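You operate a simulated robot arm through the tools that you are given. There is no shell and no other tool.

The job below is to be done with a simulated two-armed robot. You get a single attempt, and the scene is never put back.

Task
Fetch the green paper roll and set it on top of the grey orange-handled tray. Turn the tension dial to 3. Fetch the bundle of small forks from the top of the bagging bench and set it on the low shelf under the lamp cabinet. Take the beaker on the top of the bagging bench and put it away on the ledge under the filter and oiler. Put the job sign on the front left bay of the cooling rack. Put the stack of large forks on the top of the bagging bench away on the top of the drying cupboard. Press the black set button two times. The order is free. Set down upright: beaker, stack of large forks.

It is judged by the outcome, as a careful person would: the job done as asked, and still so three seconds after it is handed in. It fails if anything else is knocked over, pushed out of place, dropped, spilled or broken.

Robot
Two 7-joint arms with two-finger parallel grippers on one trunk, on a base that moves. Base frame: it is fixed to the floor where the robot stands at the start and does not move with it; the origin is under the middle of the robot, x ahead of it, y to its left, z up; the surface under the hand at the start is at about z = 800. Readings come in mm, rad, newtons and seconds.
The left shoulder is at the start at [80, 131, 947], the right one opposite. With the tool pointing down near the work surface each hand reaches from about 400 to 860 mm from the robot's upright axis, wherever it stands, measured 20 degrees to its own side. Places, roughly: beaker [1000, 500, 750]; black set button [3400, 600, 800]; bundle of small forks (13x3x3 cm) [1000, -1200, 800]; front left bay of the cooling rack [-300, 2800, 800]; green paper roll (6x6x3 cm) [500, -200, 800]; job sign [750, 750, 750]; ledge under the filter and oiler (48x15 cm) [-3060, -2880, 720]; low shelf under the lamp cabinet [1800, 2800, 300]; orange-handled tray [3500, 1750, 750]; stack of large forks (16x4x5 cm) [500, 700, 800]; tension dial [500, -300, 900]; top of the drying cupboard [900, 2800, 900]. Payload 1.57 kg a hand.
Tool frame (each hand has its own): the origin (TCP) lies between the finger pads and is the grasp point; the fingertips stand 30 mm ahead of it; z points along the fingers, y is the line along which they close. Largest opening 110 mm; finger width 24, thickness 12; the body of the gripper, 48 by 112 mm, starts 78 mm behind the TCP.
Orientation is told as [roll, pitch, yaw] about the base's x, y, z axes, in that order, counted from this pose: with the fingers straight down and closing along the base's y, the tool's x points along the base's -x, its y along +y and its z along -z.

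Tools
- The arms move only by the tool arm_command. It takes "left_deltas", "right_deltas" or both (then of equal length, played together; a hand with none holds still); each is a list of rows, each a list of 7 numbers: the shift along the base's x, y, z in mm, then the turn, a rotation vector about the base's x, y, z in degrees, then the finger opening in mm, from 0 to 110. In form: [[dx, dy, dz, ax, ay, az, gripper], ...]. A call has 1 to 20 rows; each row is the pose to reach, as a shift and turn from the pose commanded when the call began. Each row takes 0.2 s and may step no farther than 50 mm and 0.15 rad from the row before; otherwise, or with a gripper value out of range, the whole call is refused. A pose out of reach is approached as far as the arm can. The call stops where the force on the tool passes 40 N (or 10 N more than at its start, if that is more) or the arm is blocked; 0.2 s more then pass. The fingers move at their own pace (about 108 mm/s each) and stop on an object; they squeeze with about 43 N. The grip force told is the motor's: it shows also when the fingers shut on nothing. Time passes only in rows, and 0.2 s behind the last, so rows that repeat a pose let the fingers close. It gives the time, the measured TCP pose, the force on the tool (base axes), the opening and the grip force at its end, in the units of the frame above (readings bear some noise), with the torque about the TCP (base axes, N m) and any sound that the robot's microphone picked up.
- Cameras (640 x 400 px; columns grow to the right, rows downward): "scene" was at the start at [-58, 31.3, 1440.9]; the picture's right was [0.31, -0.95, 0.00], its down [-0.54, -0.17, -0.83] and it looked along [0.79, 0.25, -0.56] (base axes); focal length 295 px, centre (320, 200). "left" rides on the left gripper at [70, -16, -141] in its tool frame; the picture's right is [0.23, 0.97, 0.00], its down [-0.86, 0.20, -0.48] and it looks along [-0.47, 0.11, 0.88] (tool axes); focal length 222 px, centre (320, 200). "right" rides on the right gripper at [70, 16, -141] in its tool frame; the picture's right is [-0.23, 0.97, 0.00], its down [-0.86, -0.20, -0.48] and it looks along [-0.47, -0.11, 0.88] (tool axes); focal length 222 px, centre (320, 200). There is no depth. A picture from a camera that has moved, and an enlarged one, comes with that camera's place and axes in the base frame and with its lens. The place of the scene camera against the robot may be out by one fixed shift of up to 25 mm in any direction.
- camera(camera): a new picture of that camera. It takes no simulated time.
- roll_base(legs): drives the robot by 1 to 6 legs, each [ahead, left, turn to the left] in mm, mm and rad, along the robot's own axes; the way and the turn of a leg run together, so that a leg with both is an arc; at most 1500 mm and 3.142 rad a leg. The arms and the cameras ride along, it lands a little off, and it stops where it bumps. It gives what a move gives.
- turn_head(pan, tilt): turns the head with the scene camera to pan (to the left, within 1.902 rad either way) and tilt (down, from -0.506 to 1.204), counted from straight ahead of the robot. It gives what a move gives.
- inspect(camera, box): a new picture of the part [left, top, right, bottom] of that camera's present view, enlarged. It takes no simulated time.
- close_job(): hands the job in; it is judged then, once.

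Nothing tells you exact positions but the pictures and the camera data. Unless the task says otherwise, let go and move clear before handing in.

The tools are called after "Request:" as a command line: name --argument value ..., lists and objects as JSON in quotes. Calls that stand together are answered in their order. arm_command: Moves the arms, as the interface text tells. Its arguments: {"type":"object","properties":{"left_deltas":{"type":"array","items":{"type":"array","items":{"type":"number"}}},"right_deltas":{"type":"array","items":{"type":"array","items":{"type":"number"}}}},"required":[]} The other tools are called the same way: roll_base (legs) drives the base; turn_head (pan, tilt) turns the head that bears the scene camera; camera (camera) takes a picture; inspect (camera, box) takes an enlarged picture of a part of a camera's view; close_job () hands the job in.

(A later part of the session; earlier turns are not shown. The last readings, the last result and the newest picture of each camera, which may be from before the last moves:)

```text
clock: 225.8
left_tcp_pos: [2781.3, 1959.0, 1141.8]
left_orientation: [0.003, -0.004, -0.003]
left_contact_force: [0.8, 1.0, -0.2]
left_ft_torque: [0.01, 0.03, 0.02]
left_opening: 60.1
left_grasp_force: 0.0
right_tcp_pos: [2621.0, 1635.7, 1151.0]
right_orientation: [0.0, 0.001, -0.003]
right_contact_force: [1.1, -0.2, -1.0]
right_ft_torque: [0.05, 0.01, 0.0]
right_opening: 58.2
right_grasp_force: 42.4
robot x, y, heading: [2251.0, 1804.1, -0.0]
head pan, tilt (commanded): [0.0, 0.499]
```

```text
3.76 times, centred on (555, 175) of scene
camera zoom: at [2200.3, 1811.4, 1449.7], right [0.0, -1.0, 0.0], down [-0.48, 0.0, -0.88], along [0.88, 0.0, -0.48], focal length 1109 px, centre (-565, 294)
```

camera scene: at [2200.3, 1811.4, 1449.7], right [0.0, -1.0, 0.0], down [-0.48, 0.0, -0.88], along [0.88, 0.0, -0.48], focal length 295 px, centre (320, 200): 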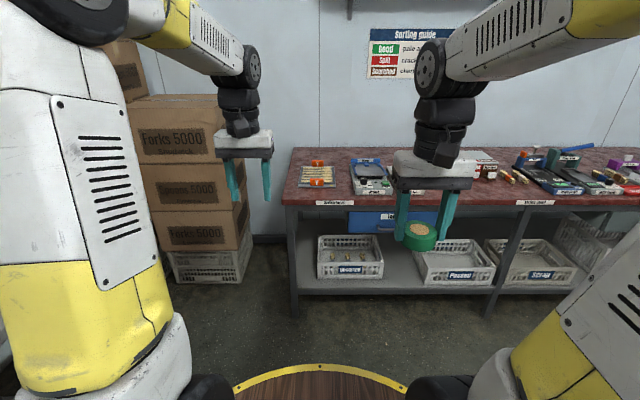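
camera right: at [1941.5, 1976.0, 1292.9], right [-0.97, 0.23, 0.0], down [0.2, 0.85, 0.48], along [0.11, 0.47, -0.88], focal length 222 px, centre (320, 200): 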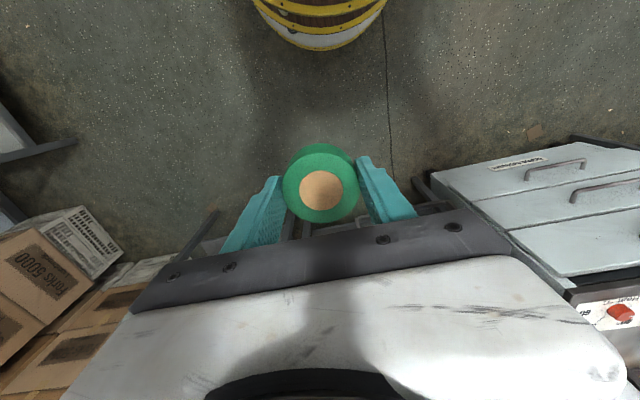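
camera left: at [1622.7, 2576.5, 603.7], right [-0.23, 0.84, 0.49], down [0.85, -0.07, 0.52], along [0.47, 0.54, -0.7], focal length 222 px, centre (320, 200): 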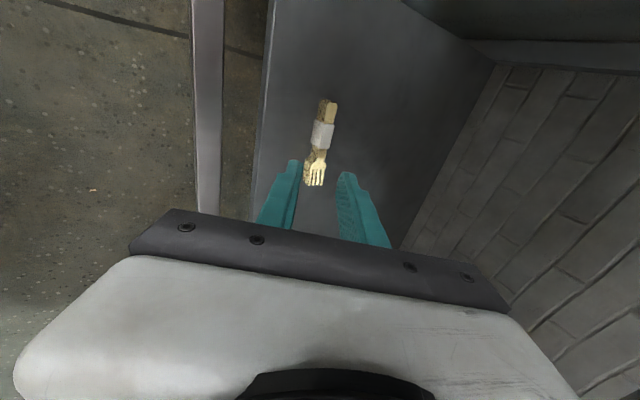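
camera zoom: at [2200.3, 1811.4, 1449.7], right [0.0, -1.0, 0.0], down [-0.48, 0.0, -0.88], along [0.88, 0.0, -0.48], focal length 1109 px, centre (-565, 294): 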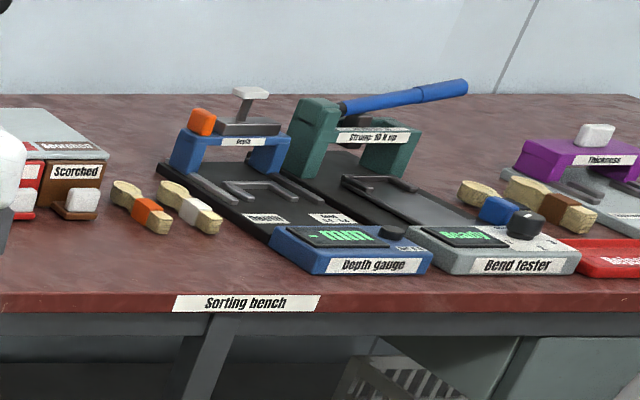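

The grey orange-handled tray lies at the left end of the sorting bench, holding spoons between its two orange handles. I drive closer and look from above with the right wrist camera.

Request:
roll_base --legs '[[570, 130, 0]]'

Request:
turn_head --pan -0.15 --tilt 0.65

Request:
camera --camera "scene"

Request:
camera --camera "right"

Request:
camera --camera "left"

```text
clock: 229.1
left_tcp_pos: [3351.6, 2087.0, 1141.4]
left_orientation: [0.003, -0.003, -0.008]
left_contact_force: [-0.1, -0.2, 0.4]
left_ft_torque: [-0.02, 0.0, 0.0]
left_opening: 60.0
left_grasp_force: 0.1
right_tcp_pos: [3189.2, 1764.5, 1150.9]
right_orientation: [0.0, 0.001, -0.01]
right_contact_force: [0.0, 0.4, -0.7]
right_ft_torque: [0.02, 0.02, -0.04]
right_opening: 58.1
right_grasp_force: 43.1
robot x, y, heading: [2819.5, 1940.3, -0.005]
head pan, tilt (commanded): [0.0, 0.499]
```

```text
clock: 229.8
left_tcp_pos: [3351.2, 2086.0, 1141.3]
left_orientation: [0.004, -0.004, -0.009]
left_contact_force: [0.8, -0.4, -0.8]
left_ft_torque: [-0.01, 0.0, 0.01]
left_opening: 60.4
left_grasp_force: 0.0
right_tcp_pos: [3189.9, 1762.5, 1151.7]
right_orientation: [0.0, -0.001, -0.011]
right_contact_force: [0.1, 0.3, -1.3]
right_ft_torque: [0.04, 0.0, 0.01]
right_opening: 58.0
right_grasp_force: 43.0
robot x, y, heading: [2816.8, 1938.5, -0.004]
head pan, tilt (commanded): [-0.15, 0.649]
```

```text
taken
camera scene: at [2764.0, 1928.5, 1436.4], right [-0.15, -0.99, 0.0], down [-0.6, 0.09, -0.8], along [0.79, -0.12, -0.6], focal length 295 px, centre (320, 200)
```

scene: 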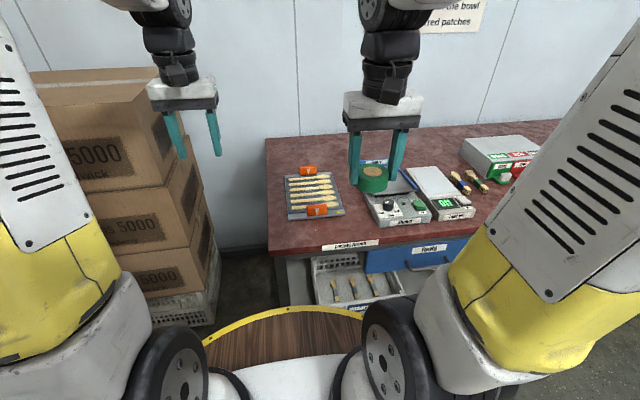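

```text
taken
camera right: at [3120.2, 1781.3, 1292.4], right [0.24, 0.97, 0.0], down [0.85, -0.21, 0.48], along [0.46, -0.11, -0.88], focal length 222 px, centre (320, 200)
```

right: 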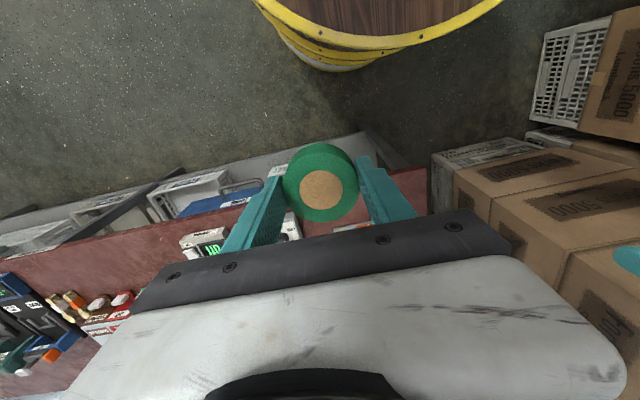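

```text
taken
camera left: at [3279.7, 2070.1, 1281.2], right [-0.22, 0.98, 0.0], down [0.86, 0.19, 0.48], along [0.47, 0.11, -0.88], focal length 222 px, centre (320, 200)
```

left: 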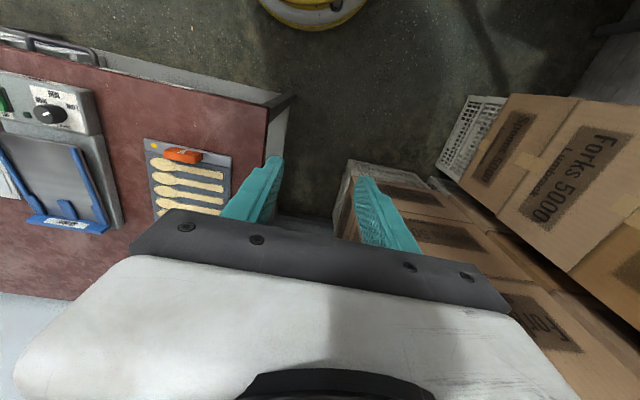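

Request:
arm_command --left_deltas '[[12, -40, -10, 0, 0, 0, 30], [24, -80, -20, 0, 0, 0, 10], [36, -120, -30, 0, 0, 0, 0], [49, -156, -41, 0, 0, 0, 0], [49, -156, -41, 0, 0, 0, 0]]'

Request:
camera --camera "left"

Request:
inspect --camera "left" --box '[150, 100, 350, 260]'

Request:
inspect --camera "scene" --box '[260, 140, 400, 250]'

```text
clock: 231.0
left_tcp_pos: [3398.6, 1929.7, 1100.1]
left_orientation: [0.002, -0.004, -0.009]
left_contact_force: [1.1, -0.1, -0.9]
left_ft_torque: [-0.03, 0.02, 0.02]
left_opening: 0.0
left_grasp_force: 21.1
right_tcp_pos: [3189.1, 1763.4, 1150.9]
right_orientation: [0.0, 0.001, -0.01]
right_contact_force: [-0.8, -0.3, -0.2]
right_ft_torque: [0.02, 0.0, 0.0]
right_opening: 58.2
right_grasp_force: 43.1
robot x, y, heading: [2817.4, 1938.2, -0.005]
head pan, tilt (commanded): [-0.15, 0.649]
```

```text
taken
camera left: at [3327.3, 1913.0, 1239.3], right [-0.22, 0.98, 0.0], down [0.86, 0.19, 0.48], along [0.47, 0.11, -0.88], focal length 222 px, centre (320, 200)
```

left: 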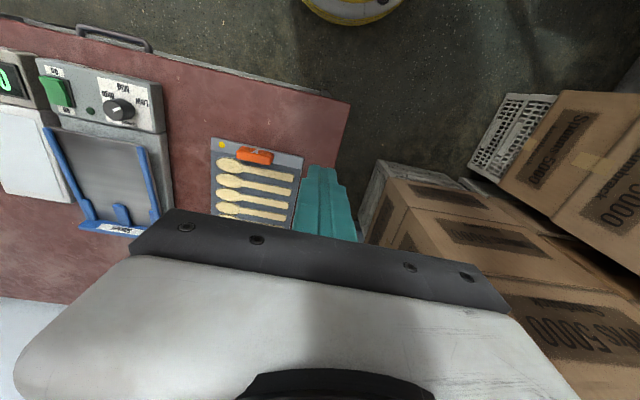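

```text
2.50 times, centred on (250, 180) of left
camera zoom: at [3327.3, 1913.0, 1239.3], right [-0.22, 0.98, 0.0], down [0.86, 0.19, 0.48], along [0.47, 0.11, -0.88], focal length 555 px, centre (495, 250)
```

zoom: 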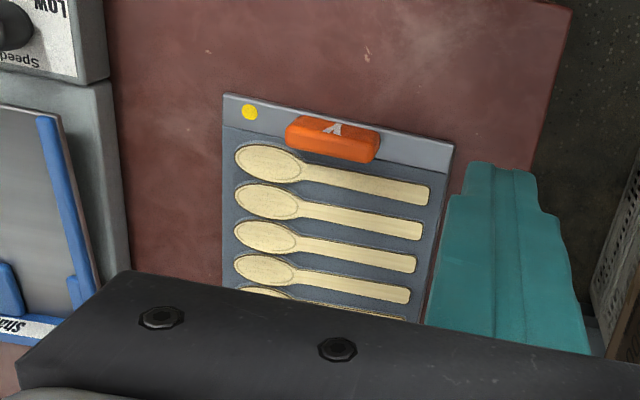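

```text
3.64 times, centred on (330, 195) of scene
camera zoom: at [2764.0, 1928.5, 1436.4], right [-0.16, -0.99, 0.0], down [-0.6, 0.09, -0.8], along [0.79, -0.12, -0.6], focal length 1072 px, centre (284, 218)
```

zoom: 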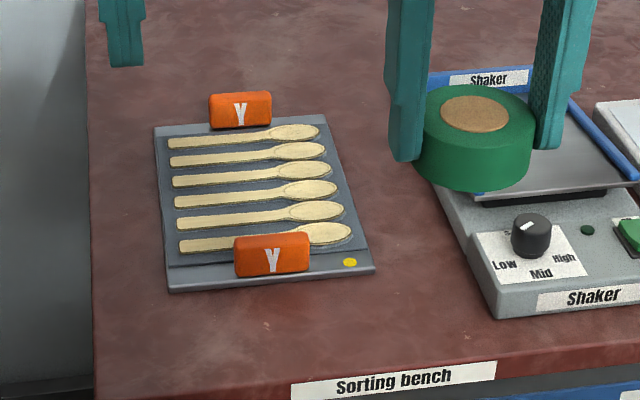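

The tray (x 3468–3730, y 1734–1912, surface z≈817) holds six spoons. I'll set the roll on the flat spoon sticks at about (3597, 1848), between the handles. First the left hand moves away and I come 70 mm closer.

Request:
arm_command --left_deltas '[[-15, 40, 10, 0, 0, 0, 0], [-30, 80, 20, 0, 0, 0, 0], [-60, 115, 35, 0, 0, 0, 0], [-100, 140, 45, 0, 0, 0, 0], [-140, 160, 50, 0, 0, 0, 0]]'

Request:
roll_base --legs '[[70, 0, 0.005]]'

Request:
arm_command --right_deltas '[[40, 10, 0, 0, 0, 0, 45], [80, 20, 0, 0, 0, 0, 45], [120, 30, 0, 0, 0, 0, 45], [160, 45, -15, 0, 0, 0, 45], [200, 60, -35, 0, 0, 0, 45], [240, 70, -60, 0, 0, 0, 45], [280, 80, -85, 0, 0, 0, 45], [310, 86, -115, 0, 0, 0, 45], [310, 86, -115, 0, 0, 0, 45]]'

Request:
camera --camera "right"

Request:
camera --camera "scene"

```text
clock: 232.2
left_tcp_pos: [3260.0, 2091.1, 1149.1]
left_orientation: [0.004, -0.001, -0.009]
left_contact_force: [-0.2, -1.1, -0.6]
left_ft_torque: [0.0, 0.0, 0.02]
left_opening: 0.0
left_grasp_force: 22.0
right_tcp_pos: [3189.1, 1763.0, 1150.7]
right_orientation: [-0.002, 0.002, -0.011]
right_contact_force: [-0.1, -0.1, -0.3]
right_ft_torque: [0.02, 0.04, 0.0]
right_opening: 57.9
right_grasp_force: 42.7
robot x, y, heading: [2821.4, 1936.4, -0.006]
head pan, tilt (commanded): [-0.15, 0.649]
```

```text
clock: 233.2
left_tcp_pos: [3331.2, 2093.4, 1149.7]
left_orientation: [0.004, -0.004, -0.004]
left_contact_force: [-0.1, -0.5, -0.2]
left_ft_torque: [0.03, 0.02, 0.01]
left_opening: 0.0
left_grasp_force: 21.4
right_tcp_pos: [3262.7, 1765.6, 1151.3]
right_orientation: [0.0, 0.001, -0.005]
right_contact_force: [-0.6, 0.9, 0.4]
right_ft_torque: [-0.03, 0.0, 0.01]
right_opening: 57.9
right_grasp_force: 43.4
robot x, y, heading: [2892.3, 1937.0, 0.001]
head pan, tilt (commanded): [-0.15, 0.649]
```

```text
clock: 235.2
left_tcp_pos: [3330.6, 2091.7, 1150.7]
left_orientation: [0.002, -0.002, -0.004]
left_contact_force: [0.0, -0.4, -0.5]
left_ft_torque: [-0.01, 0.04, 0.03]
left_opening: 0.2
left_grasp_force: 21.6
right_tcp_pos: [3573.4, 1852.7, 1033.9]
right_orientation: [0.001, 0.001, -0.002]
right_contact_force: [-0.3, 0.6, -0.6]
right_ft_torque: [0.0, 0.02, -0.03]
right_opening: 58.2
right_grasp_force: 42.9
robot x, y, heading: [2887.5, 1934.0, -0.002]
head pan, tilt (commanded): [-0.15, 0.649]
```

```text
taken
camera right: at [3503.8, 1870.6, 1176.0], right [0.23, 0.97, 0.0], down [0.85, -0.2, 0.48], along [0.46, -0.11, -0.88], focal length 222 px, centre (320, 200)
```

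right: 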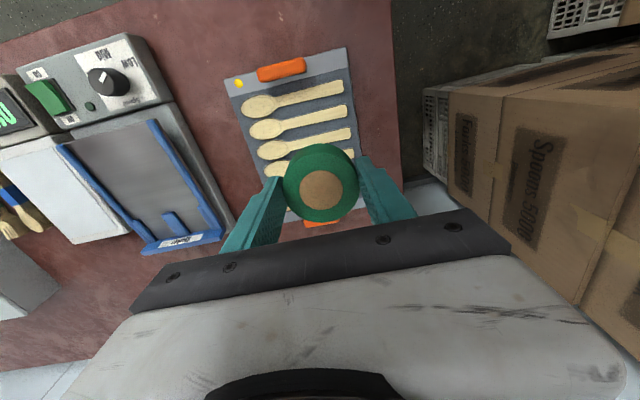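

```text
taken
camera scene: at [2835.2, 1928.0, 1436.4], right [-0.15, -0.99, 0.0], down [-0.6, 0.09, -0.8], along [0.79, -0.12, -0.6], focal length 295 px, centre (320, 200)
```

scene: 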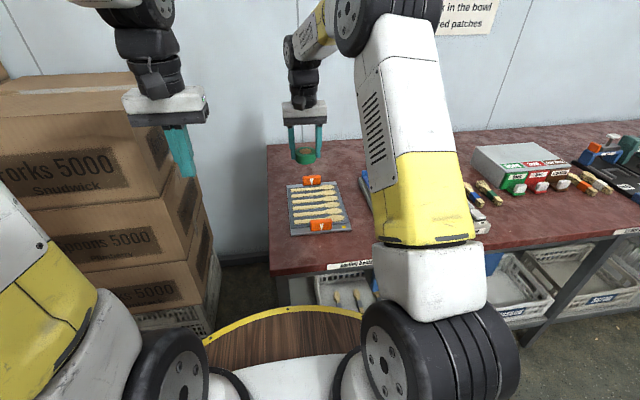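

I shift 28 mm forward and lower to z≈870 over the spoon sticks.

Request:
arm_command --right_deltas '[[14, 1, -35, 0, 0, 0, 45], [28, 2, -75, 0, 0, 0, 45], [28, 2, -115, 0, 0, 0, 45], [28, 2, -145, 0, 0, 0, 45], [28, 2, -162, 0, 0, 0, 45], [28, 2, -162, 0, 0, 0, 45]]'

Request:
camera --camera "right"

Request:
inspect --camera "scene" --box '[260, 130, 380, 260]'

```text
clock: 236.6
left_tcp_pos: [3330.4, 2092.0, 1149.8]
left_orientation: [0.002, -0.002, -0.004]
left_contact_force: [0.7, 0.0, 0.7]
left_ft_torque: [0.0, 0.0, -0.01]
left_opening: 0.0
left_grasp_force: 21.5
right_tcp_pos: [3600.2, 1853.3, 874.1]
right_orientation: [0.0, -0.003, -0.005]
right_contact_force: [-0.5, -0.2, 0.7]
right_ft_torque: [0.0, -0.03, 0.01]
right_opening: 58.2
right_grasp_force: 42.6
robot x, y, heading: [2892.0, 1938.0, -0.003]
head pan, tilt (commanded): [-0.15, 0.649]
```

```text
taken
camera right: at [3530.5, 1871.9, 1014.8], right [0.23, 0.97, 0.0], down [0.85, -0.2, 0.48], along [0.46, -0.11, -0.88], focal length 222 px, centre (320, 200)
```

right: 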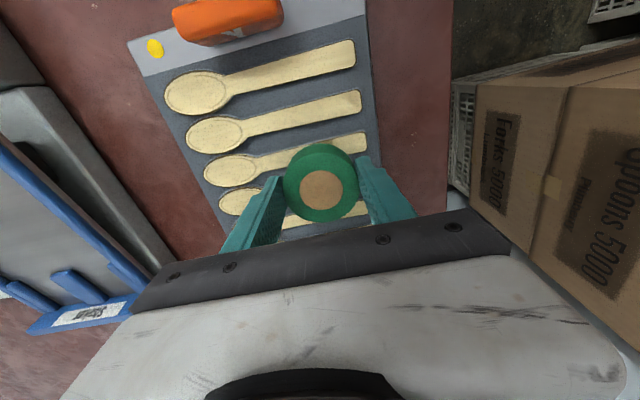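

```text
3.08 times, centred on (320, 195) of scene
camera zoom: at [2835.2, 1928.0, 1436.4], right [-0.15, -0.99, 0.0], down [-0.6, 0.09, -0.8], along [0.79, -0.12, -0.6], focal length 907 px, centre (320, 215)
```

zoom: 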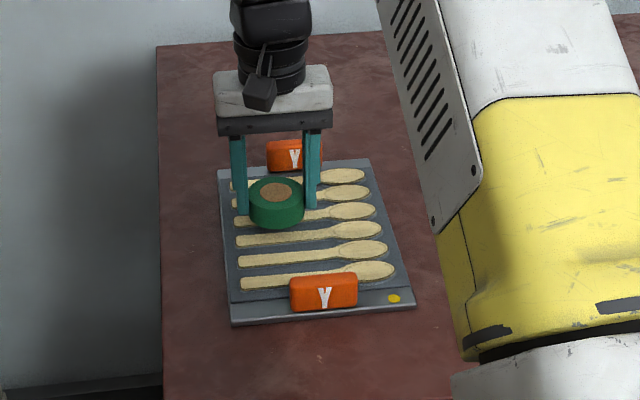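

Now small steps down until it touches.

Request:
arm_command --right_deltas '[[0, 0, -5, 0, 0, 0, 45], [0, 0, -10, 0, 0, 0, 45], [0, 0, -13, 0, 0, 0, 45], [0, 0, -13, 0, 0, 0, 45]]'

```text
clock: 237.6
left_tcp_pos: [3331.4, 2092.6, 1150.3]
left_orientation: [0.004, -0.004, -0.003]
left_contact_force: [-0.1, -0.1, 0.0]
left_ft_torque: [-0.01, 0.02, -0.01]
left_opening: 0.0
left_grasp_force: 20.7
right_tcp_pos: [3599.8, 1854.0, 861.0]
right_orientation: [0.001, 0.0, -0.006]
right_contact_force: [0.6, 0.0, -1.1]
right_ft_torque: [0.05, 0.02, 0.0]
right_opening: 58.0
right_grasp_force: 43.1
robot x, y, heading: [2892.6, 1935.0, -0.001]
head pan, tilt (commanded): [-0.15, 0.649]
```

Request:
arm_command --right_deltas '[[0, 0, -3, 0, 0, 0, 45], [0, 0, -6, 0, 0, 0, 45], [0, 0, -6, 0, 0, 0, 45]]'

```text
clock: 238.4
left_tcp_pos: [3330.9, 2093.3, 1149.2]
left_orientation: [0.003, -0.004, -0.004]
left_contact_force: [-0.1, 0.0, 0.7]
left_ft_torque: [-0.01, 0.01, 0.03]
left_opening: 0.0
left_grasp_force: 21.4
right_tcp_pos: [3600.0, 1853.4, 855.5]
right_orientation: [-0.001, 0.002, -0.005]
right_contact_force: [-0.1, 0.2, -0.4]
right_ft_torque: [0.01, 0.0, 0.03]
right_opening: 58.3
right_grasp_force: 42.7
robot x, y, heading: [2891.7, 1940.4, 0.002]
head pan, tilt (commanded): [-0.15, 0.649]
```

Request:
arm_command --right_deltas '[[0, 0, -3, 0, 0, 0, 45], [0, 0, -5, 0, 0, 0, 45], [0, 0, -5, 0, 0, 0, 45]]'

```text
clock: 239.2
left_tcp_pos: [3330.0, 2092.5, 1150.7]
left_orientation: [0.004, -0.005, -0.003]
left_contact_force: [0.6, -0.1, 0.3]
left_ft_torque: [-0.03, 0.0, 0.02]
left_opening: 0.0
left_grasp_force: 21.3
right_tcp_pos: [3599.8, 1852.2, 849.5]
right_orientation: [0.001, -0.001, -0.006]
right_contact_force: [-0.2, 0.3, -0.3]
right_ft_torque: [0.01, -0.01, 0.0]
right_opening: 58.1
right_grasp_force: 43.0
robot x, y, heading: [2890.0, 1935.4, -0.002]
head pan, tilt (commanded): [-0.15, 0.649]
```

Request:
arm_command --right_deltas '[[0, 0, -3, 0, 0, 0, 45], [0, 0, -5, 0, 0, 0, 45], [0, 0, -5, 0, 0, 0, 45]]'

Request:
camera --camera "right"

Request:
inspect --camera "scene" --box '[270, 140, 370, 250]'

```text
clock: 240.0
left_tcp_pos: [3329.3, 2092.6, 1150.0]
left_orientation: [0.004, -0.003, -0.004]
left_contact_force: [0.6, 0.1, 0.4]
left_ft_torque: [0.01, -0.02, -0.03]
left_opening: 0.3
left_grasp_force: 21.5
right_tcp_pos: [3600.6, 1853.0, 846.9]
right_orientation: [0.001, -0.003, -0.004]
right_contact_force: [-0.9, -1.6, 26.2]
right_ft_torque: [-0.11, -0.09, -0.01]
right_opening: 58.2
right_grasp_force: 43.1
robot x, y, heading: [2890.6, 1935.6, -0.001]
head pan, tilt (commanded): [-0.15, 0.649]
```

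```text
taken
camera right: at [3530.1, 1870.9, 987.6], right [0.23, 0.97, 0.0], down [0.85, -0.2, 0.48], along [0.47, -0.11, -0.88], focal length 222 px, centre (320, 200)
```

right: 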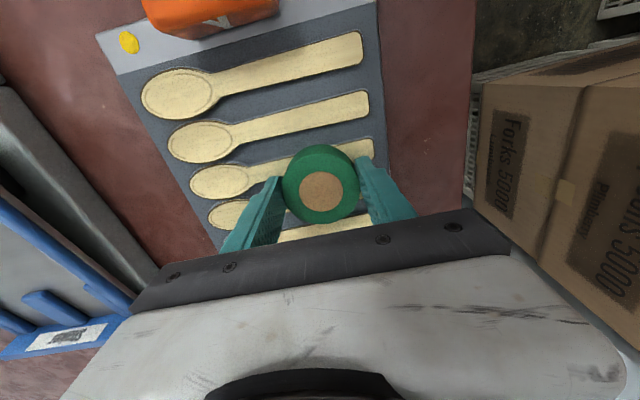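

```text
3.64 times, centred on (320, 195) of scene
camera zoom: at [2834.2, 1928.1, 1436.3], right [-0.15, -0.99, 0.0], down [-0.6, 0.09, -0.8], along [0.79, -0.12, -0.6], focal length 1072 px, centre (320, 218)
```

zoom: 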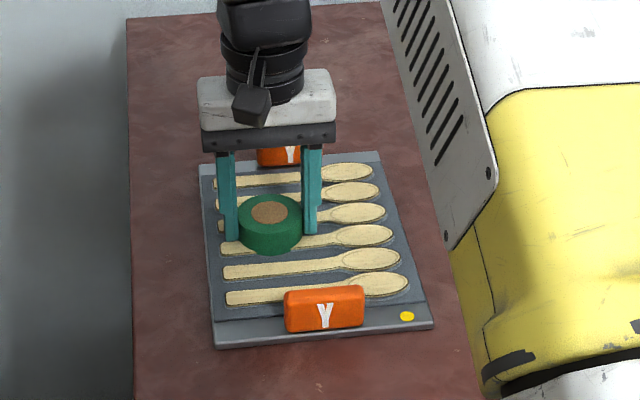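

Contact (26 N). Release gently and rise straight up.

Request:
arm_command --right_deltas '[[0, 0, 2.5, 0, 0, 0, 45], [0, 0, 2.5, 0, 0, 0, 62], [0, 0, 2.5, 0, 0, 0, 75], [0, 0, 2.5, 0, 0, 0, 80], [0, 0, 30, 0, 0, 0, 80], [0, 0, 70, 0, 0, 0, 80], [0, 0, 115, 0, 0, 0, 80], [-10, 0, 160, 0, 0, 0, 80], [-40, 0, 195, 0, 0, 0, 80], [-80, -10, 220, 0, 0, 0, 80]]'

Request:
camera --camera "right"

Request:
inspect --camera "scene" --box '[260, 130, 380, 260]'

```text
clock: 242.2
left_tcp_pos: [3331.6, 2092.9, 1151.0]
left_orientation: [0.003, -0.003, -0.002]
left_contact_force: [1.0, -0.8, 0.2]
left_ft_torque: [0.0, 0.03, -0.01]
left_opening: 0.1
left_grasp_force: 21.6
right_tcp_pos: [3519.0, 1842.0, 1065.6]
right_orientation: [0.001, 0.001, -0.003]
right_contact_force: [0.1, -0.1, 0.0]
right_ft_torque: [-0.03, 0.04, 0.01]
right_opening: 80.1
right_grasp_force: 0.0
robot x, y, heading: [2889.5, 1936.9, -0.002]
head pan, tilt (commanded): [-0.15, 0.649]
```

```text
taken
camera right: at [3449.3, 1860.3, 1206.7], right [0.23, 0.97, 0.0], down [0.86, -0.2, 0.48], along [0.46, -0.11, -0.88], focal length 222 px, centre (320, 200)
```

right: 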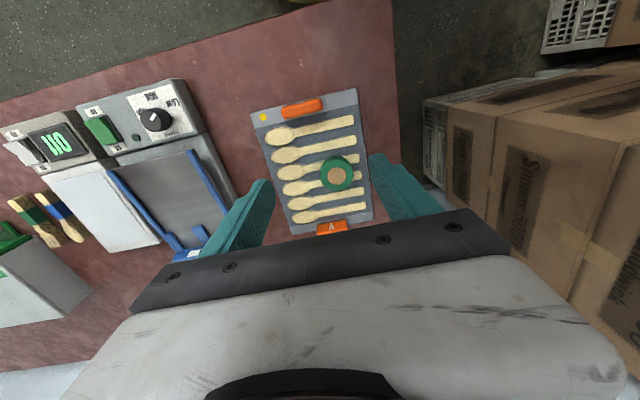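

```text
3.08 times, centred on (320, 195) of scene
camera zoom: at [2835.7, 1928.2, 1436.4], right [-0.15, -0.99, 0.0], down [-0.6, 0.09, -0.8], along [0.79, -0.12, -0.6], focal length 907 px, centre (320, 215)
```

zoom: 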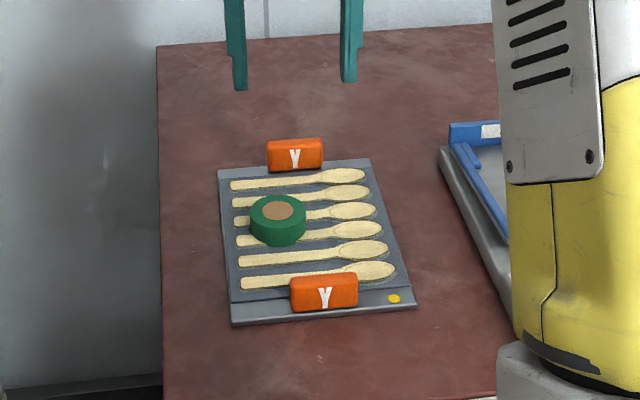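

The roll sits on the tray. Next, the black set button further right on this bench: I raise the right hand, back off a little and strafe right to look.

Request:
arm_command --right_deltas '[[-40, 0, 25, 0, 0, 0, 80], [-80, 0, 50, 0, 0, 0, 60], [-120, 0, 75, 0, 0, 0, 40], [-150, 0, 90, 0, 0, 0, 20]]'

Request:
roll_base --legs '[[-100, 0, 0], [0, -1150, 0]]'

Request:
turn_head --pan -0.1 --tilt 0.6

Request:
camera --camera "scene"

Request:
camera --camera "right"

Request:
camera --camera "left"

```text
clock: 243.2
left_tcp_pos: [3331.3, 2092.1, 1150.6]
left_orientation: [0.005, -0.003, -0.004]
left_contact_force: [1.3, 0.2, 0.3]
left_ft_torque: [0.01, 0.01, -0.01]
left_opening: 0.1
left_grasp_force: 21.1
right_tcp_pos: [3371.1, 1842.7, 1152.3]
right_orientation: [-0.001, 0.0, -0.004]
right_contact_force: [-0.1, 0.5, 0.8]
right_ft_torque: [-0.04, 0.05, -0.01]
right_opening: 19.9
right_grasp_force: 0.1
robot x, y, heading: [2890.6, 1931.4, 0.001]
head pan, tilt (commanded): [-0.15, 0.649]
```

```text
clock: 249.9
left_tcp_pos: [3224.0, 925.9, 1149.0]
left_orientation: [0.004, -0.004, -0.023]
left_contact_force: [-0.6, -0.1, -0.1]
left_ft_torque: [0.0, 0.03, -0.01]
left_opening: 0.3
left_grasp_force: 21.6
right_tcp_pos: [3260.7, 675.3, 1153.0]
right_orientation: [0.001, -0.001, -0.022]
right_contact_force: [0.8, 0.0, 0.1]
right_ft_torque: [-0.02, 0.03, 0.0]
right_opening: 20.1
right_grasp_force: 0.0
robot x, y, heading: [2781.1, 779.3, -0.021]
head pan, tilt (commanded): [-0.15, 0.649]
```

```text
clock: 250.5
left_tcp_pos: [3222.7, 924.6, 1151.5]
left_orientation: [0.002, -0.005, -0.023]
left_contact_force: [0.0, 0.1, -1.4]
left_ft_torque: [-0.01, -0.01, 0.01]
left_opening: 0.2
left_grasp_force: 21.8
right_tcp_pos: [3259.5, 675.8, 1151.6]
right_orientation: [0.0, 0.002, -0.023]
right_contact_force: [0.6, -0.4, -0.3]
right_ft_torque: [0.0, -0.01, -0.04]
right_opening: 19.8
right_grasp_force: 0.0
robot x, y, heading: [2778.4, 775.3, -0.022]
head pan, tilt (commanded): [-0.099, 0.6]
```

```text
taken
camera scene: at [2727.4, 773.6, 1440.6], right [-0.12, -0.99, 0.0], down [-0.56, 0.07, -0.82], along [0.82, -0.1, -0.57], focal length 295 px, centre (320, 200)
```

scene: 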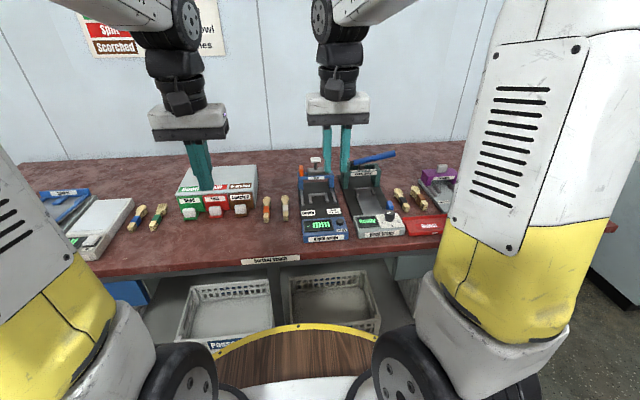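

```text
taken
camera right: at [3190.2, 693.9, 1293.5], right [0.25, 0.97, 0.0], down [0.85, -0.22, 0.48], along [0.46, -0.12, -0.88], focal length 222 px, centre (320, 200)
```

right: 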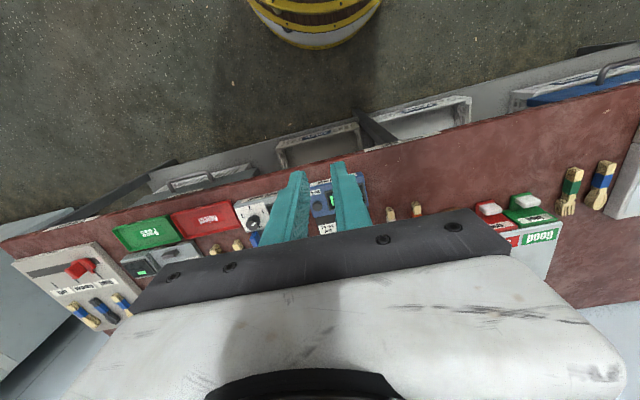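

```text
taken
camera left: at [3152.0, 909.9, 1290.2], right [-0.21, 0.98, 0.0], down [0.86, 0.18, 0.48], along [0.47, 0.1, -0.88], focal length 222 px, centre (320, 200)
```

left: 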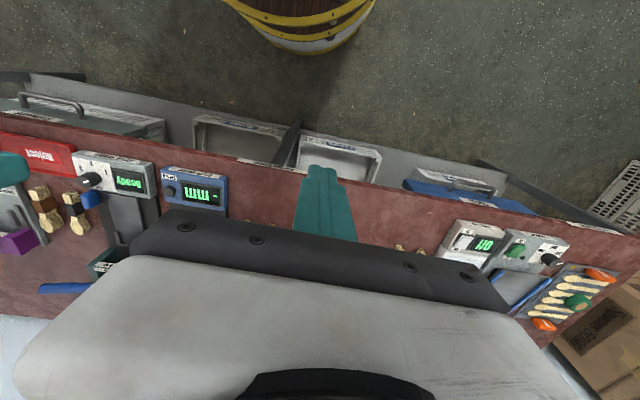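

Request:
inspect --camera "scene" --box '[280, 150, 460, 250]'

Request:
inspect --camera "left" --box '[60, 130, 250, 240]'

```text
3.56 times, centred on (370, 200) of scene
camera zoom: at [2727.4, 773.6, 1440.6], right [-0.12, -0.99, 0.0], down [-0.56, 0.07, -0.82], along [0.82, -0.1, -0.57], focal length 1048 px, centre (142, 200)
```

zoom: 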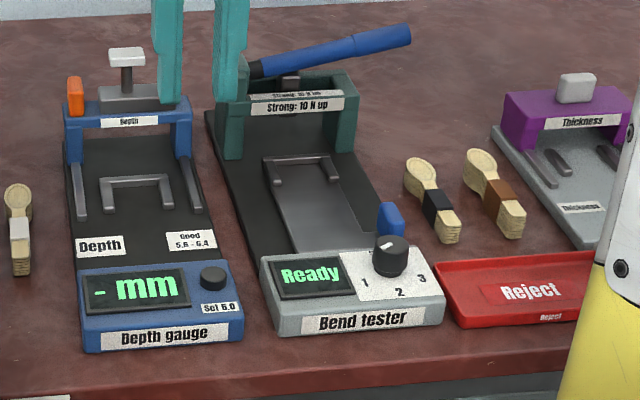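

```text
3.37 times, centred on (155, 185) of left
camera zoom: at [3152.0, 909.9, 1290.2], right [-0.21, 0.98, 0.0], down [0.86, 0.18, 0.48], along [0.47, 0.1, -0.88], focal length 748 px, centre (876, 250)
```

zoom: 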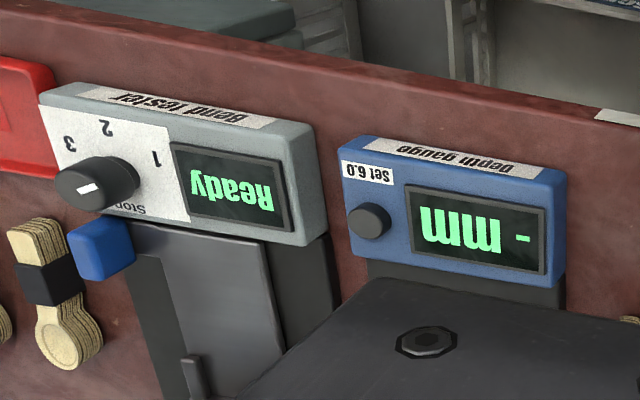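

The black "Set 6.0" button on the blue depth gauge (display "- mm") is the set button, near (3455, 616). I bring the closed right hand nearer for a precise look.

Request:
arm_command --right_deltas '[[25, -9, -35, 0, 0, 0, 0], [50, -18, -70, 0, 0, 0, 0], [75, -27, -105, 0, 0, 0, 0], [100, -36, -140, 0, 0, 0, 0], [120, -42, -175, 0, 0, 0, 0], [128, -44, -190, 0, 0, 0, 0], [128, -44, -190, 0, 0, 0, 0]]'

Request:
camera --camera "right"

Request:
inspect --camera "right" --box '[230, 80, 430, 240]'

```text
clock: 252.1
left_tcp_pos: [3222.8, 924.9, 1150.1]
left_orientation: [0.004, -0.003, -0.023]
left_contact_force: [0.1, 0.6, 0.6]
left_ft_torque: [-0.02, 0.0, -0.01]
left_opening: 0.0
left_grasp_force: 21.6
right_tcp_pos: [3387.2, 631.1, 962.0]
right_orientation: [0.001, 0.0, -0.023]
right_contact_force: [-0.3, -0.9, -0.5]
right_ft_torque: [-0.01, -0.02, -0.04]
right_opening: 0.0
right_grasp_force: 21.1
robot x, y, heading: [2781.8, 778.5, -0.018]
head pan, tilt (commanded): [-0.099, 0.6]
```

```text
taken
camera right: at [3317.1, 649.9, 1103.5], right [0.25, 0.97, 0.0], down [0.85, -0.22, 0.48], along [0.46, -0.12, -0.88], focal length 222 px, centre (320, 200)
```

right: 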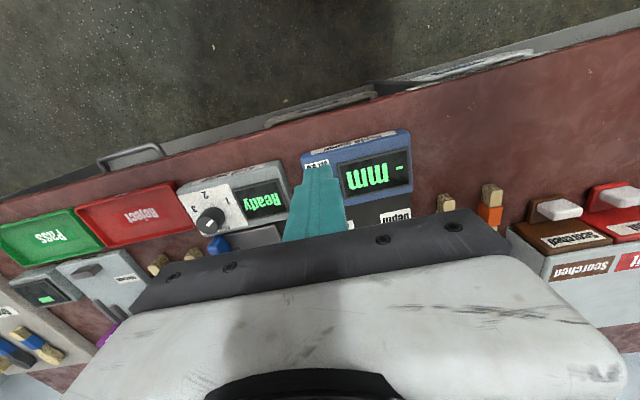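

```text
2.50 times, centred on (330, 160) of right
camera zoom: at [3317.1, 649.9, 1103.5], right [0.25, 0.97, 0.0], down [0.85, -0.22, 0.48], along [0.46, -0.12, -0.88], focal length 555 px, centre (295, 300)
```

zoom: 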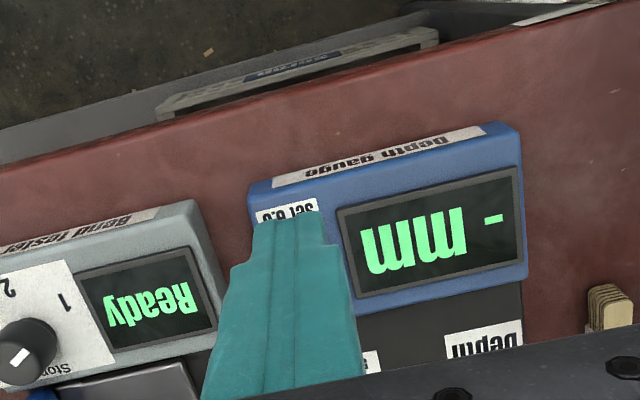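

Request:
arm_command --right_deltas '[[0, 0, 0, 0, 0, 0, 110], [0, 0, 0, 0, 0, 0, 110], [0, 0, 0, 0, 0, 0, 110]]'

Request:
inspect --camera "right" --box '[230, 80, 430, 240]'

```text
clock: 252.9
left_tcp_pos: [3223.8, 925.0, 1150.9]
left_orientation: [0.006, -0.003, -0.023]
left_contact_force: [-1.0, 0.0, -0.3]
left_ft_torque: [0.0, 0.01, 0.0]
left_opening: 0.1
left_grasp_force: 21.0
right_tcp_pos: [3386.5, 631.5, 961.9]
right_orientation: [0.001, -0.001, -0.023]
right_contact_force: [-0.5, 0.5, -0.2]
right_ft_torque: [-0.02, 0.0, -0.01]
right_opening: 110.1
right_grasp_force: 0.1
robot x, y, heading: [2784.5, 778.3, -0.021]
head pan, tilt (commanded): [-0.099, 0.6]
```

```text
2.50 times, centred on (330, 160) of right
camera zoom: at [3316.9, 650.1, 1103.8], right [0.25, 0.97, 0.0], down [0.85, -0.22, 0.48], along [0.46, -0.12, -0.88], focal length 555 px, centre (295, 300)
```

zoom: 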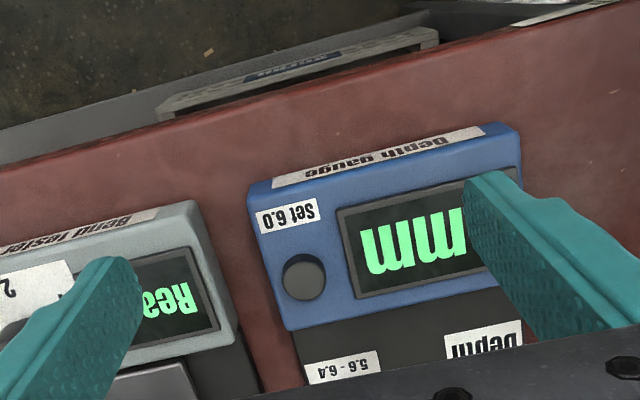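

The set button's top is at about (3444, 621, 838), 23 mm wide. I close the fingers and hover 10 mm above it.

Request:
arm_command --right_deltas '[[15, -3, 0, 0, 0, 0, 40], [30, -6, -10, 0, 0, 0, 0], [45, -8, -30, 0, 0, 0, 0], [57.5, -10, -60, 0, 0, 0, 0], [57.5, -10, -82, 0, 0, 0, 0], [57.5, -10, -82, 0, 0, 0, 0]]'

Request:
inspect --camera "right" --box '[230, 80, 430, 260]'

Request:
inspect --camera "scene" --box '[280, 150, 400, 250]'

```text
clock: 254.3
left_tcp_pos: [3223.0, 924.4, 1150.0]
left_orientation: [0.005, -0.003, -0.023]
left_contact_force: [0.4, -0.1, -0.2]
left_ft_torque: [-0.01, 0.03, 0.03]
left_opening: 0.0
left_grasp_force: 21.0
right_tcp_pos: [3445.2, 620.8, 879.5]
right_orientation: [0.001, 0.0, -0.023]
right_contact_force: [0.1, 0.6, -0.4]
right_ft_torque: [-0.01, -0.04, 0.0]
right_opening: 0.0
right_grasp_force: 21.3
robot x, y, heading: [2784.4, 775.3, -0.021]
head pan, tilt (commanded): [-0.099, 0.6]
```

```text
2.22 times, centred on (330, 170) of right
camera zoom: at [3376.1, 639.6, 1020.8], right [0.25, 0.97, 0.0], down [0.85, -0.22, 0.48], along [0.46, -0.12, -0.88], focal length 494 px, centre (298, 267)
```

zoom: 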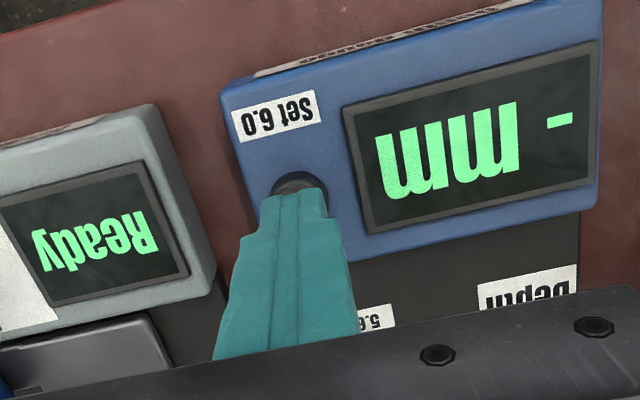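

```text
4.00 times, centred on (340, 200) of scene
camera zoom: at [2727.5, 773.7, 1440.6], right [-0.12, -0.99, 0.0], down [-0.56, 0.07, -0.82], along [0.82, -0.1, -0.57], focal length 1179 px, centre (240, 200)
```

zoom: 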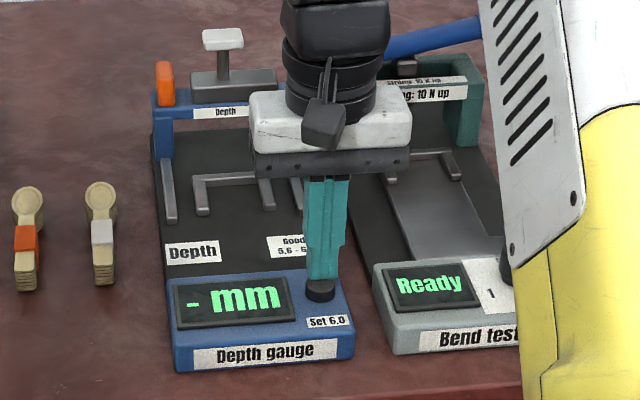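

The fingertips are centred over the button. First press: slowly down.

Request:
arm_command --right_deltas '[[0, 0.5, -6, 0, 0, 0, 0], [0, 0.5, -10, 0, 0, 0, 0], [0, 0.5, -12, 0, 0, 0, 0]]'

```text
clock: 255.1
left_tcp_pos: [3222.7, 925.8, 1150.8]
left_orientation: [0.005, -0.003, -0.023]
left_contact_force: [-0.4, 0.2, -0.7]
left_ft_torque: [-0.03, -0.05, 0.01]
left_opening: 0.1
left_grasp_force: 21.1
right_tcp_pos: [3446.4, 622.4, 868.4]
right_orientation: [0.0, 0.0, -0.022]
right_contact_force: [0.4, -0.6, 2.5]
right_ft_torque: [-0.02, -0.01, -0.01]
right_opening: 0.1
right_grasp_force: 21.2
robot x, y, heading: [2784.4, 775.6, -0.017]
head pan, tilt (commanded): [-0.099, 0.6]
heard: click
```

Request:
inspect --camera "scene" --box '[280, 150, 400, 250]'

```text
4.00 times, centred on (340, 200) of scene
camera zoom: at [2727.4, 773.6, 1440.6], right [-0.12, -0.99, 0.0], down [-0.56, 0.07, -0.82], along [0.82, -0.1, -0.57], focal length 1179 px, centre (240, 200)
```

zoom: 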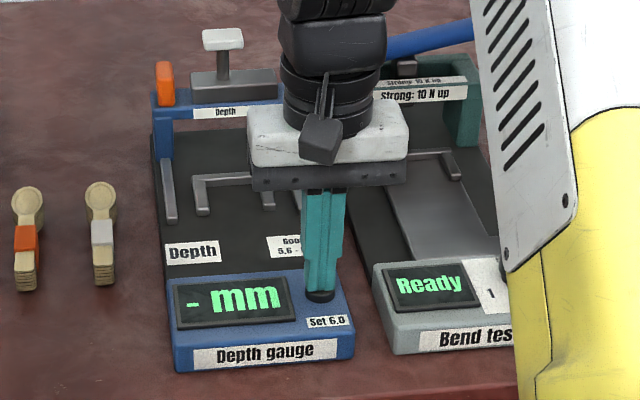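

One click. I lift off completely, then press a second time.

Request:
arm_command --right_deltas '[[0, 0, 6, 0, 0, 0, 0], [0, 0, 14, 0, 0, 0, 0], [0, 0, 14, 0, 0, 0, 0]]'

Request:
inspect --camera "right" --box '[230, 80, 430, 260]'

```text
clock: 255.9
left_tcp_pos: [3223.4, 924.9, 1151.1]
left_orientation: [0.004, -0.004, -0.023]
left_contact_force: [-0.8, 0.7, 0.0]
left_ft_torque: [0.03, -0.01, 0.04]
left_opening: 0.0
left_grasp_force: 21.2
right_tcp_pos: [3446.7, 621.4, 881.1]
right_orientation: [-0.001, 0.001, -0.022]
right_contact_force: [0.5, 1.2, 0.0]
right_ft_torque: [0.02, 0.03, -0.05]
right_opening: 0.0
right_grasp_force: 21.1
robot x, y, heading: [2784.8, 778.3, -0.016]
head pan, tilt (commanded): [-0.099, 0.6]
```

```text
2.22 times, centred on (330, 170) of right
camera zoom: at [3376.1, 640.8, 1023.1], right [0.25, 0.97, 0.0], down [0.85, -0.22, 0.48], along [0.46, -0.12, -0.88], focal length 494 px, centre (298, 267)
```

zoom: 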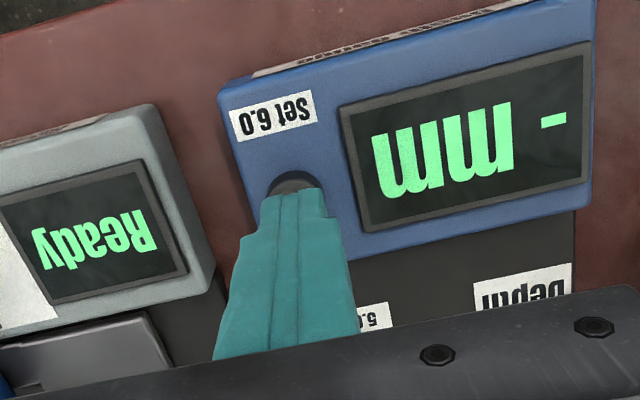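

Request:
arm_command --right_deltas '[[0, 0, -7, 0, 0, 0, 0], [0, 0, -12, 0, 0, 0, 0], [0, 0, -14, 0, 0, 0, 0]]'

```text
clock: 256.7
left_tcp_pos: [3222.5, 925.8, 1151.0]
left_orientation: [0.002, -0.003, -0.02]
left_contact_force: [-0.4, 0.0, -0.3]
left_ft_torque: [0.01, -0.02, 0.01]
left_opening: 0.0
left_grasp_force: 21.1
right_tcp_pos: [3444.9, 620.8, 867.6]
right_orientation: [0.001, 0.0, -0.021]
right_contact_force: [-0.1, 0.3, 1.9]
right_ft_torque: [0.03, 0.01, -0.02]
right_opening: 0.0
right_grasp_force: 20.9
robot x, y, heading: [2780.6, 775.8, -0.019]
head pan, tilt (commanded): [-0.099, 0.6]
heard: click
```

Second click heard. I lift off and rise to travel height.

Request:
arm_command --right_deltas '[[0, 0, 10, 0, 0, 0, 0], [0, 0, 50, 0, 0, 0, 0], [-20, 0, 95, 0, 0, 0, 0], [-50, 0, 140, 0, 0, 0, 0], [-80, 0, 180, 0, 0, 0, 0], [-115, 0, 215, 0, 0, 0, 0], [-150, 0, 245, 0, 0, 0, 0], [-185, 0, 270, 0, 0, 0, 0]]'

Request:
inspect --camera "scene" --box '[280, 150, 400, 250]'

```text
refused: row 4 steps farther than a row can; nothing moved
```

```text
4.00 times, centred on (340, 200) of scene
camera zoom: at [2727.4, 773.7, 1440.6], right [-0.12, -0.99, 0.0], down [-0.56, 0.07, -0.82], along [0.82, -0.1, -0.57], focal length 1179 px, centre (240, 200)
```

zoom: 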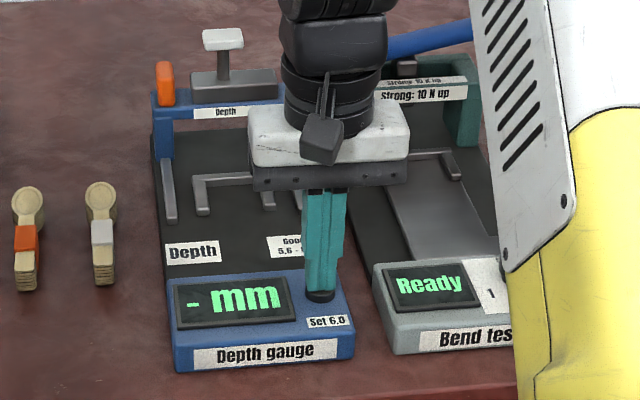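

Request:
arm_command --right_deltas '[[0, 0, 10, 0, 0, 0, 0], [0, 0, 50, 0, 0, 0, 0], [-15, 0, 90, 0, 0, 0, 0], [-35, 0, 130, 0, 0, 0, 0], [-60, 0, 170, 0, 0, 0, 0], [-90, 0, 205, 0, 0, 0, 0], [-125, 0, 235, 0, 0, 0, 0], [-160, 0, 265, 0, 0, 0, 0]]'

Request:
inspect --camera "scene" --box '[280, 150, 400, 250]'

```text
clock: 258.5
left_tcp_pos: [3223.4, 924.7, 1150.3]
left_orientation: [0.003, -0.003, -0.022]
left_contact_force: [0.2, -0.3, -0.4]
left_ft_torque: [0.0, 0.05, 0.0]
left_opening: 0.0
left_grasp_force: 20.8
right_tcp_pos: [3285.7, 620.1, 1133.7]
right_orientation: [0.0, 0.003, -0.022]
right_contact_force: [0.7, 0.6, 0.2]
right_ft_torque: [-0.04, 0.04, 0.0]
right_opening: 0.3
right_grasp_force: 21.4
robot x, y, heading: [2783.3, 776.5, -0.017]
head pan, tilt (commanded): [-0.099, 0.6]
```

```text
4.00 times, centred on (340, 200) of scene
camera zoom: at [2727.9, 773.7, 1440.7], right [-0.12, -0.99, 0.0], down [-0.56, 0.07, -0.82], along [0.82, -0.1, -0.57], focal length 1179 px, centre (240, 200)
```

zoom: 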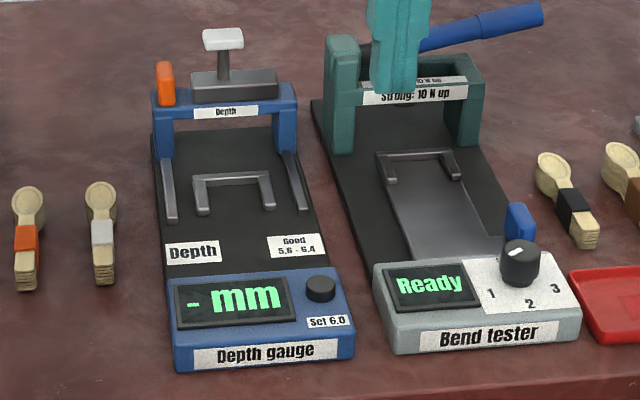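

Both presses registered. Now the beaker: I drive back to the corridor behind the bagging bench and face it.

Request:
roll_base --legs '[[-500, 0, 0.02], [0, 0, 3.14], [500, 200, 0]]'

Request:
turn_head --pan 0.0 --tilt 0.6

Request:
camera --camera "scene"

```text
clock: 271.6
left_tcp_pos: [1332.7, 439.4, 1149.9]
left_orientation: [0.003, -0.003, 3.119]
left_contact_force: [-0.1, -0.9, 0.7]
left_ft_torque: [0.02, -0.03, 0.01]
left_opening: 0.0
left_grasp_force: 21.3
right_tcp_pos: [1269.9, 746.2, 1133.5]
right_orientation: [0.001, 0.0, 3.119]
right_contact_force: [0.5, 0.0, 0.3]
right_ft_torque: [0.04, -0.01, 0.0]
right_opening: 0.0
right_grasp_force: 21.0
robot x, y, heading: [1775.0, 588.3, 3.121]
head pan, tilt (commanded): [-0.099, 0.6]
```

```text
clock: 272.2
left_tcp_pos: [1333.1, 439.3, 1149.9]
left_orientation: [0.003, -0.004, 3.118]
left_contact_force: [-0.3, 0.9, 0.1]
left_ft_torque: [0.0, 0.01, 0.01]
left_opening: 0.0
left_grasp_force: 21.0
right_tcp_pos: [1270.8, 745.1, 1133.1]
right_orientation: [-0.001, -0.002, 3.119]
right_contact_force: [0.2, 0.4, 1.2]
right_ft_torque: [0.01, -0.02, 0.0]
right_opening: 0.0
right_grasp_force: 21.0
robot x, y, heading: [1772.3, 586.6, 3.12]
head pan, tilt (commanded): [0.0, 0.6]
```

```text
taken
camera scene: at [1823.9, 590.6, 1440.6], right [0.02, 1.0, 0.0], down [0.56, -0.01, -0.82], along [-0.82, 0.02, -0.57], focal length 295 px, centre (320, 200)
```

scene: 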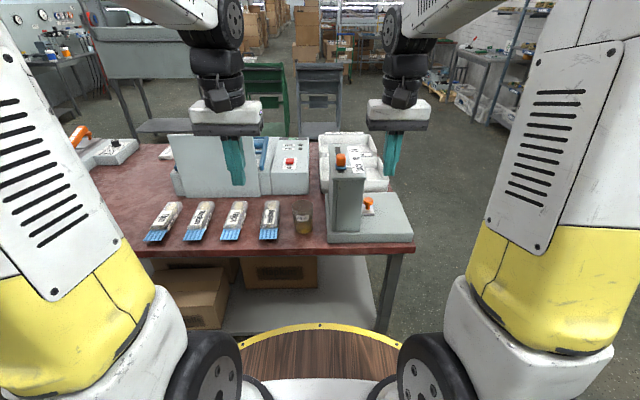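

Request:
inspect --camera "scene" --box '[240, 160, 420, 270]'

Request:
camera --camera "left"

Request:
camera --camera "right"

```text
3.56 times, centred on (330, 215) of scene
camera zoom: at [1823.9, 590.6, 1440.6], right [0.02, 1.0, 0.0], down [0.56, -0.01, -0.82], along [-0.82, 0.02, -0.57], focal length 1048 px, centre (284, 147)
```

zoom: 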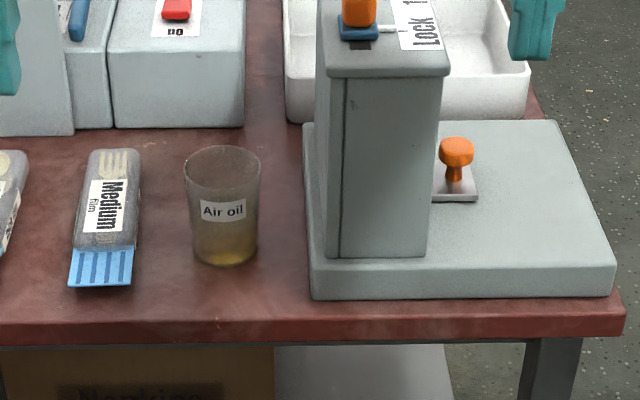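

```text
taken
camera left: at [1402.5, 454.9, 1290.2], right [0.21, -0.98, 0.0], down [-0.86, -0.18, 0.48], along [-0.47, -0.1, -0.88], focal length 222 px, centre (320, 200)
```

left: 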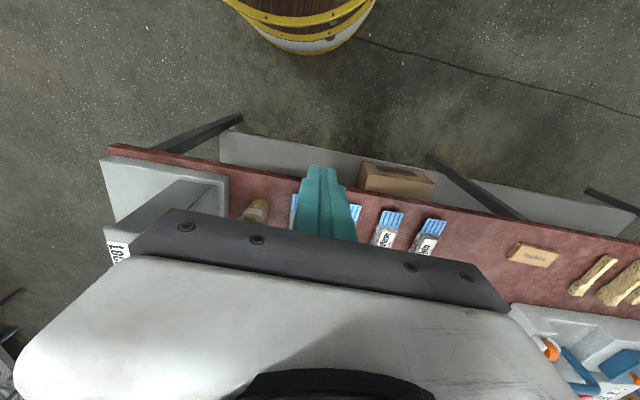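

```text
taken
camera right: at [1339.5, 728.7, 1274.4], right [-0.25, -0.97, 0.0], down [-0.85, 0.22, 0.48], along [-0.46, 0.12, -0.88], focal length 222 px, centre (320, 200)
```

right: 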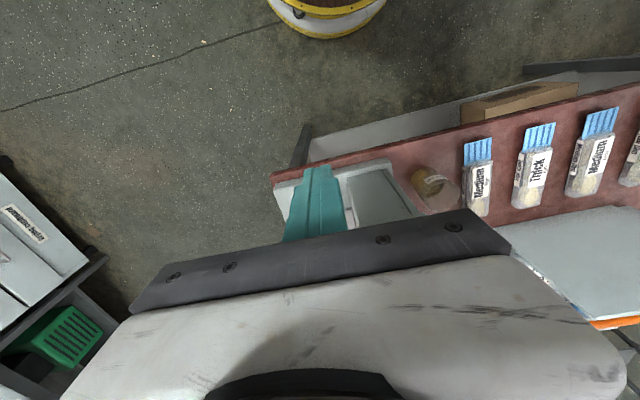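

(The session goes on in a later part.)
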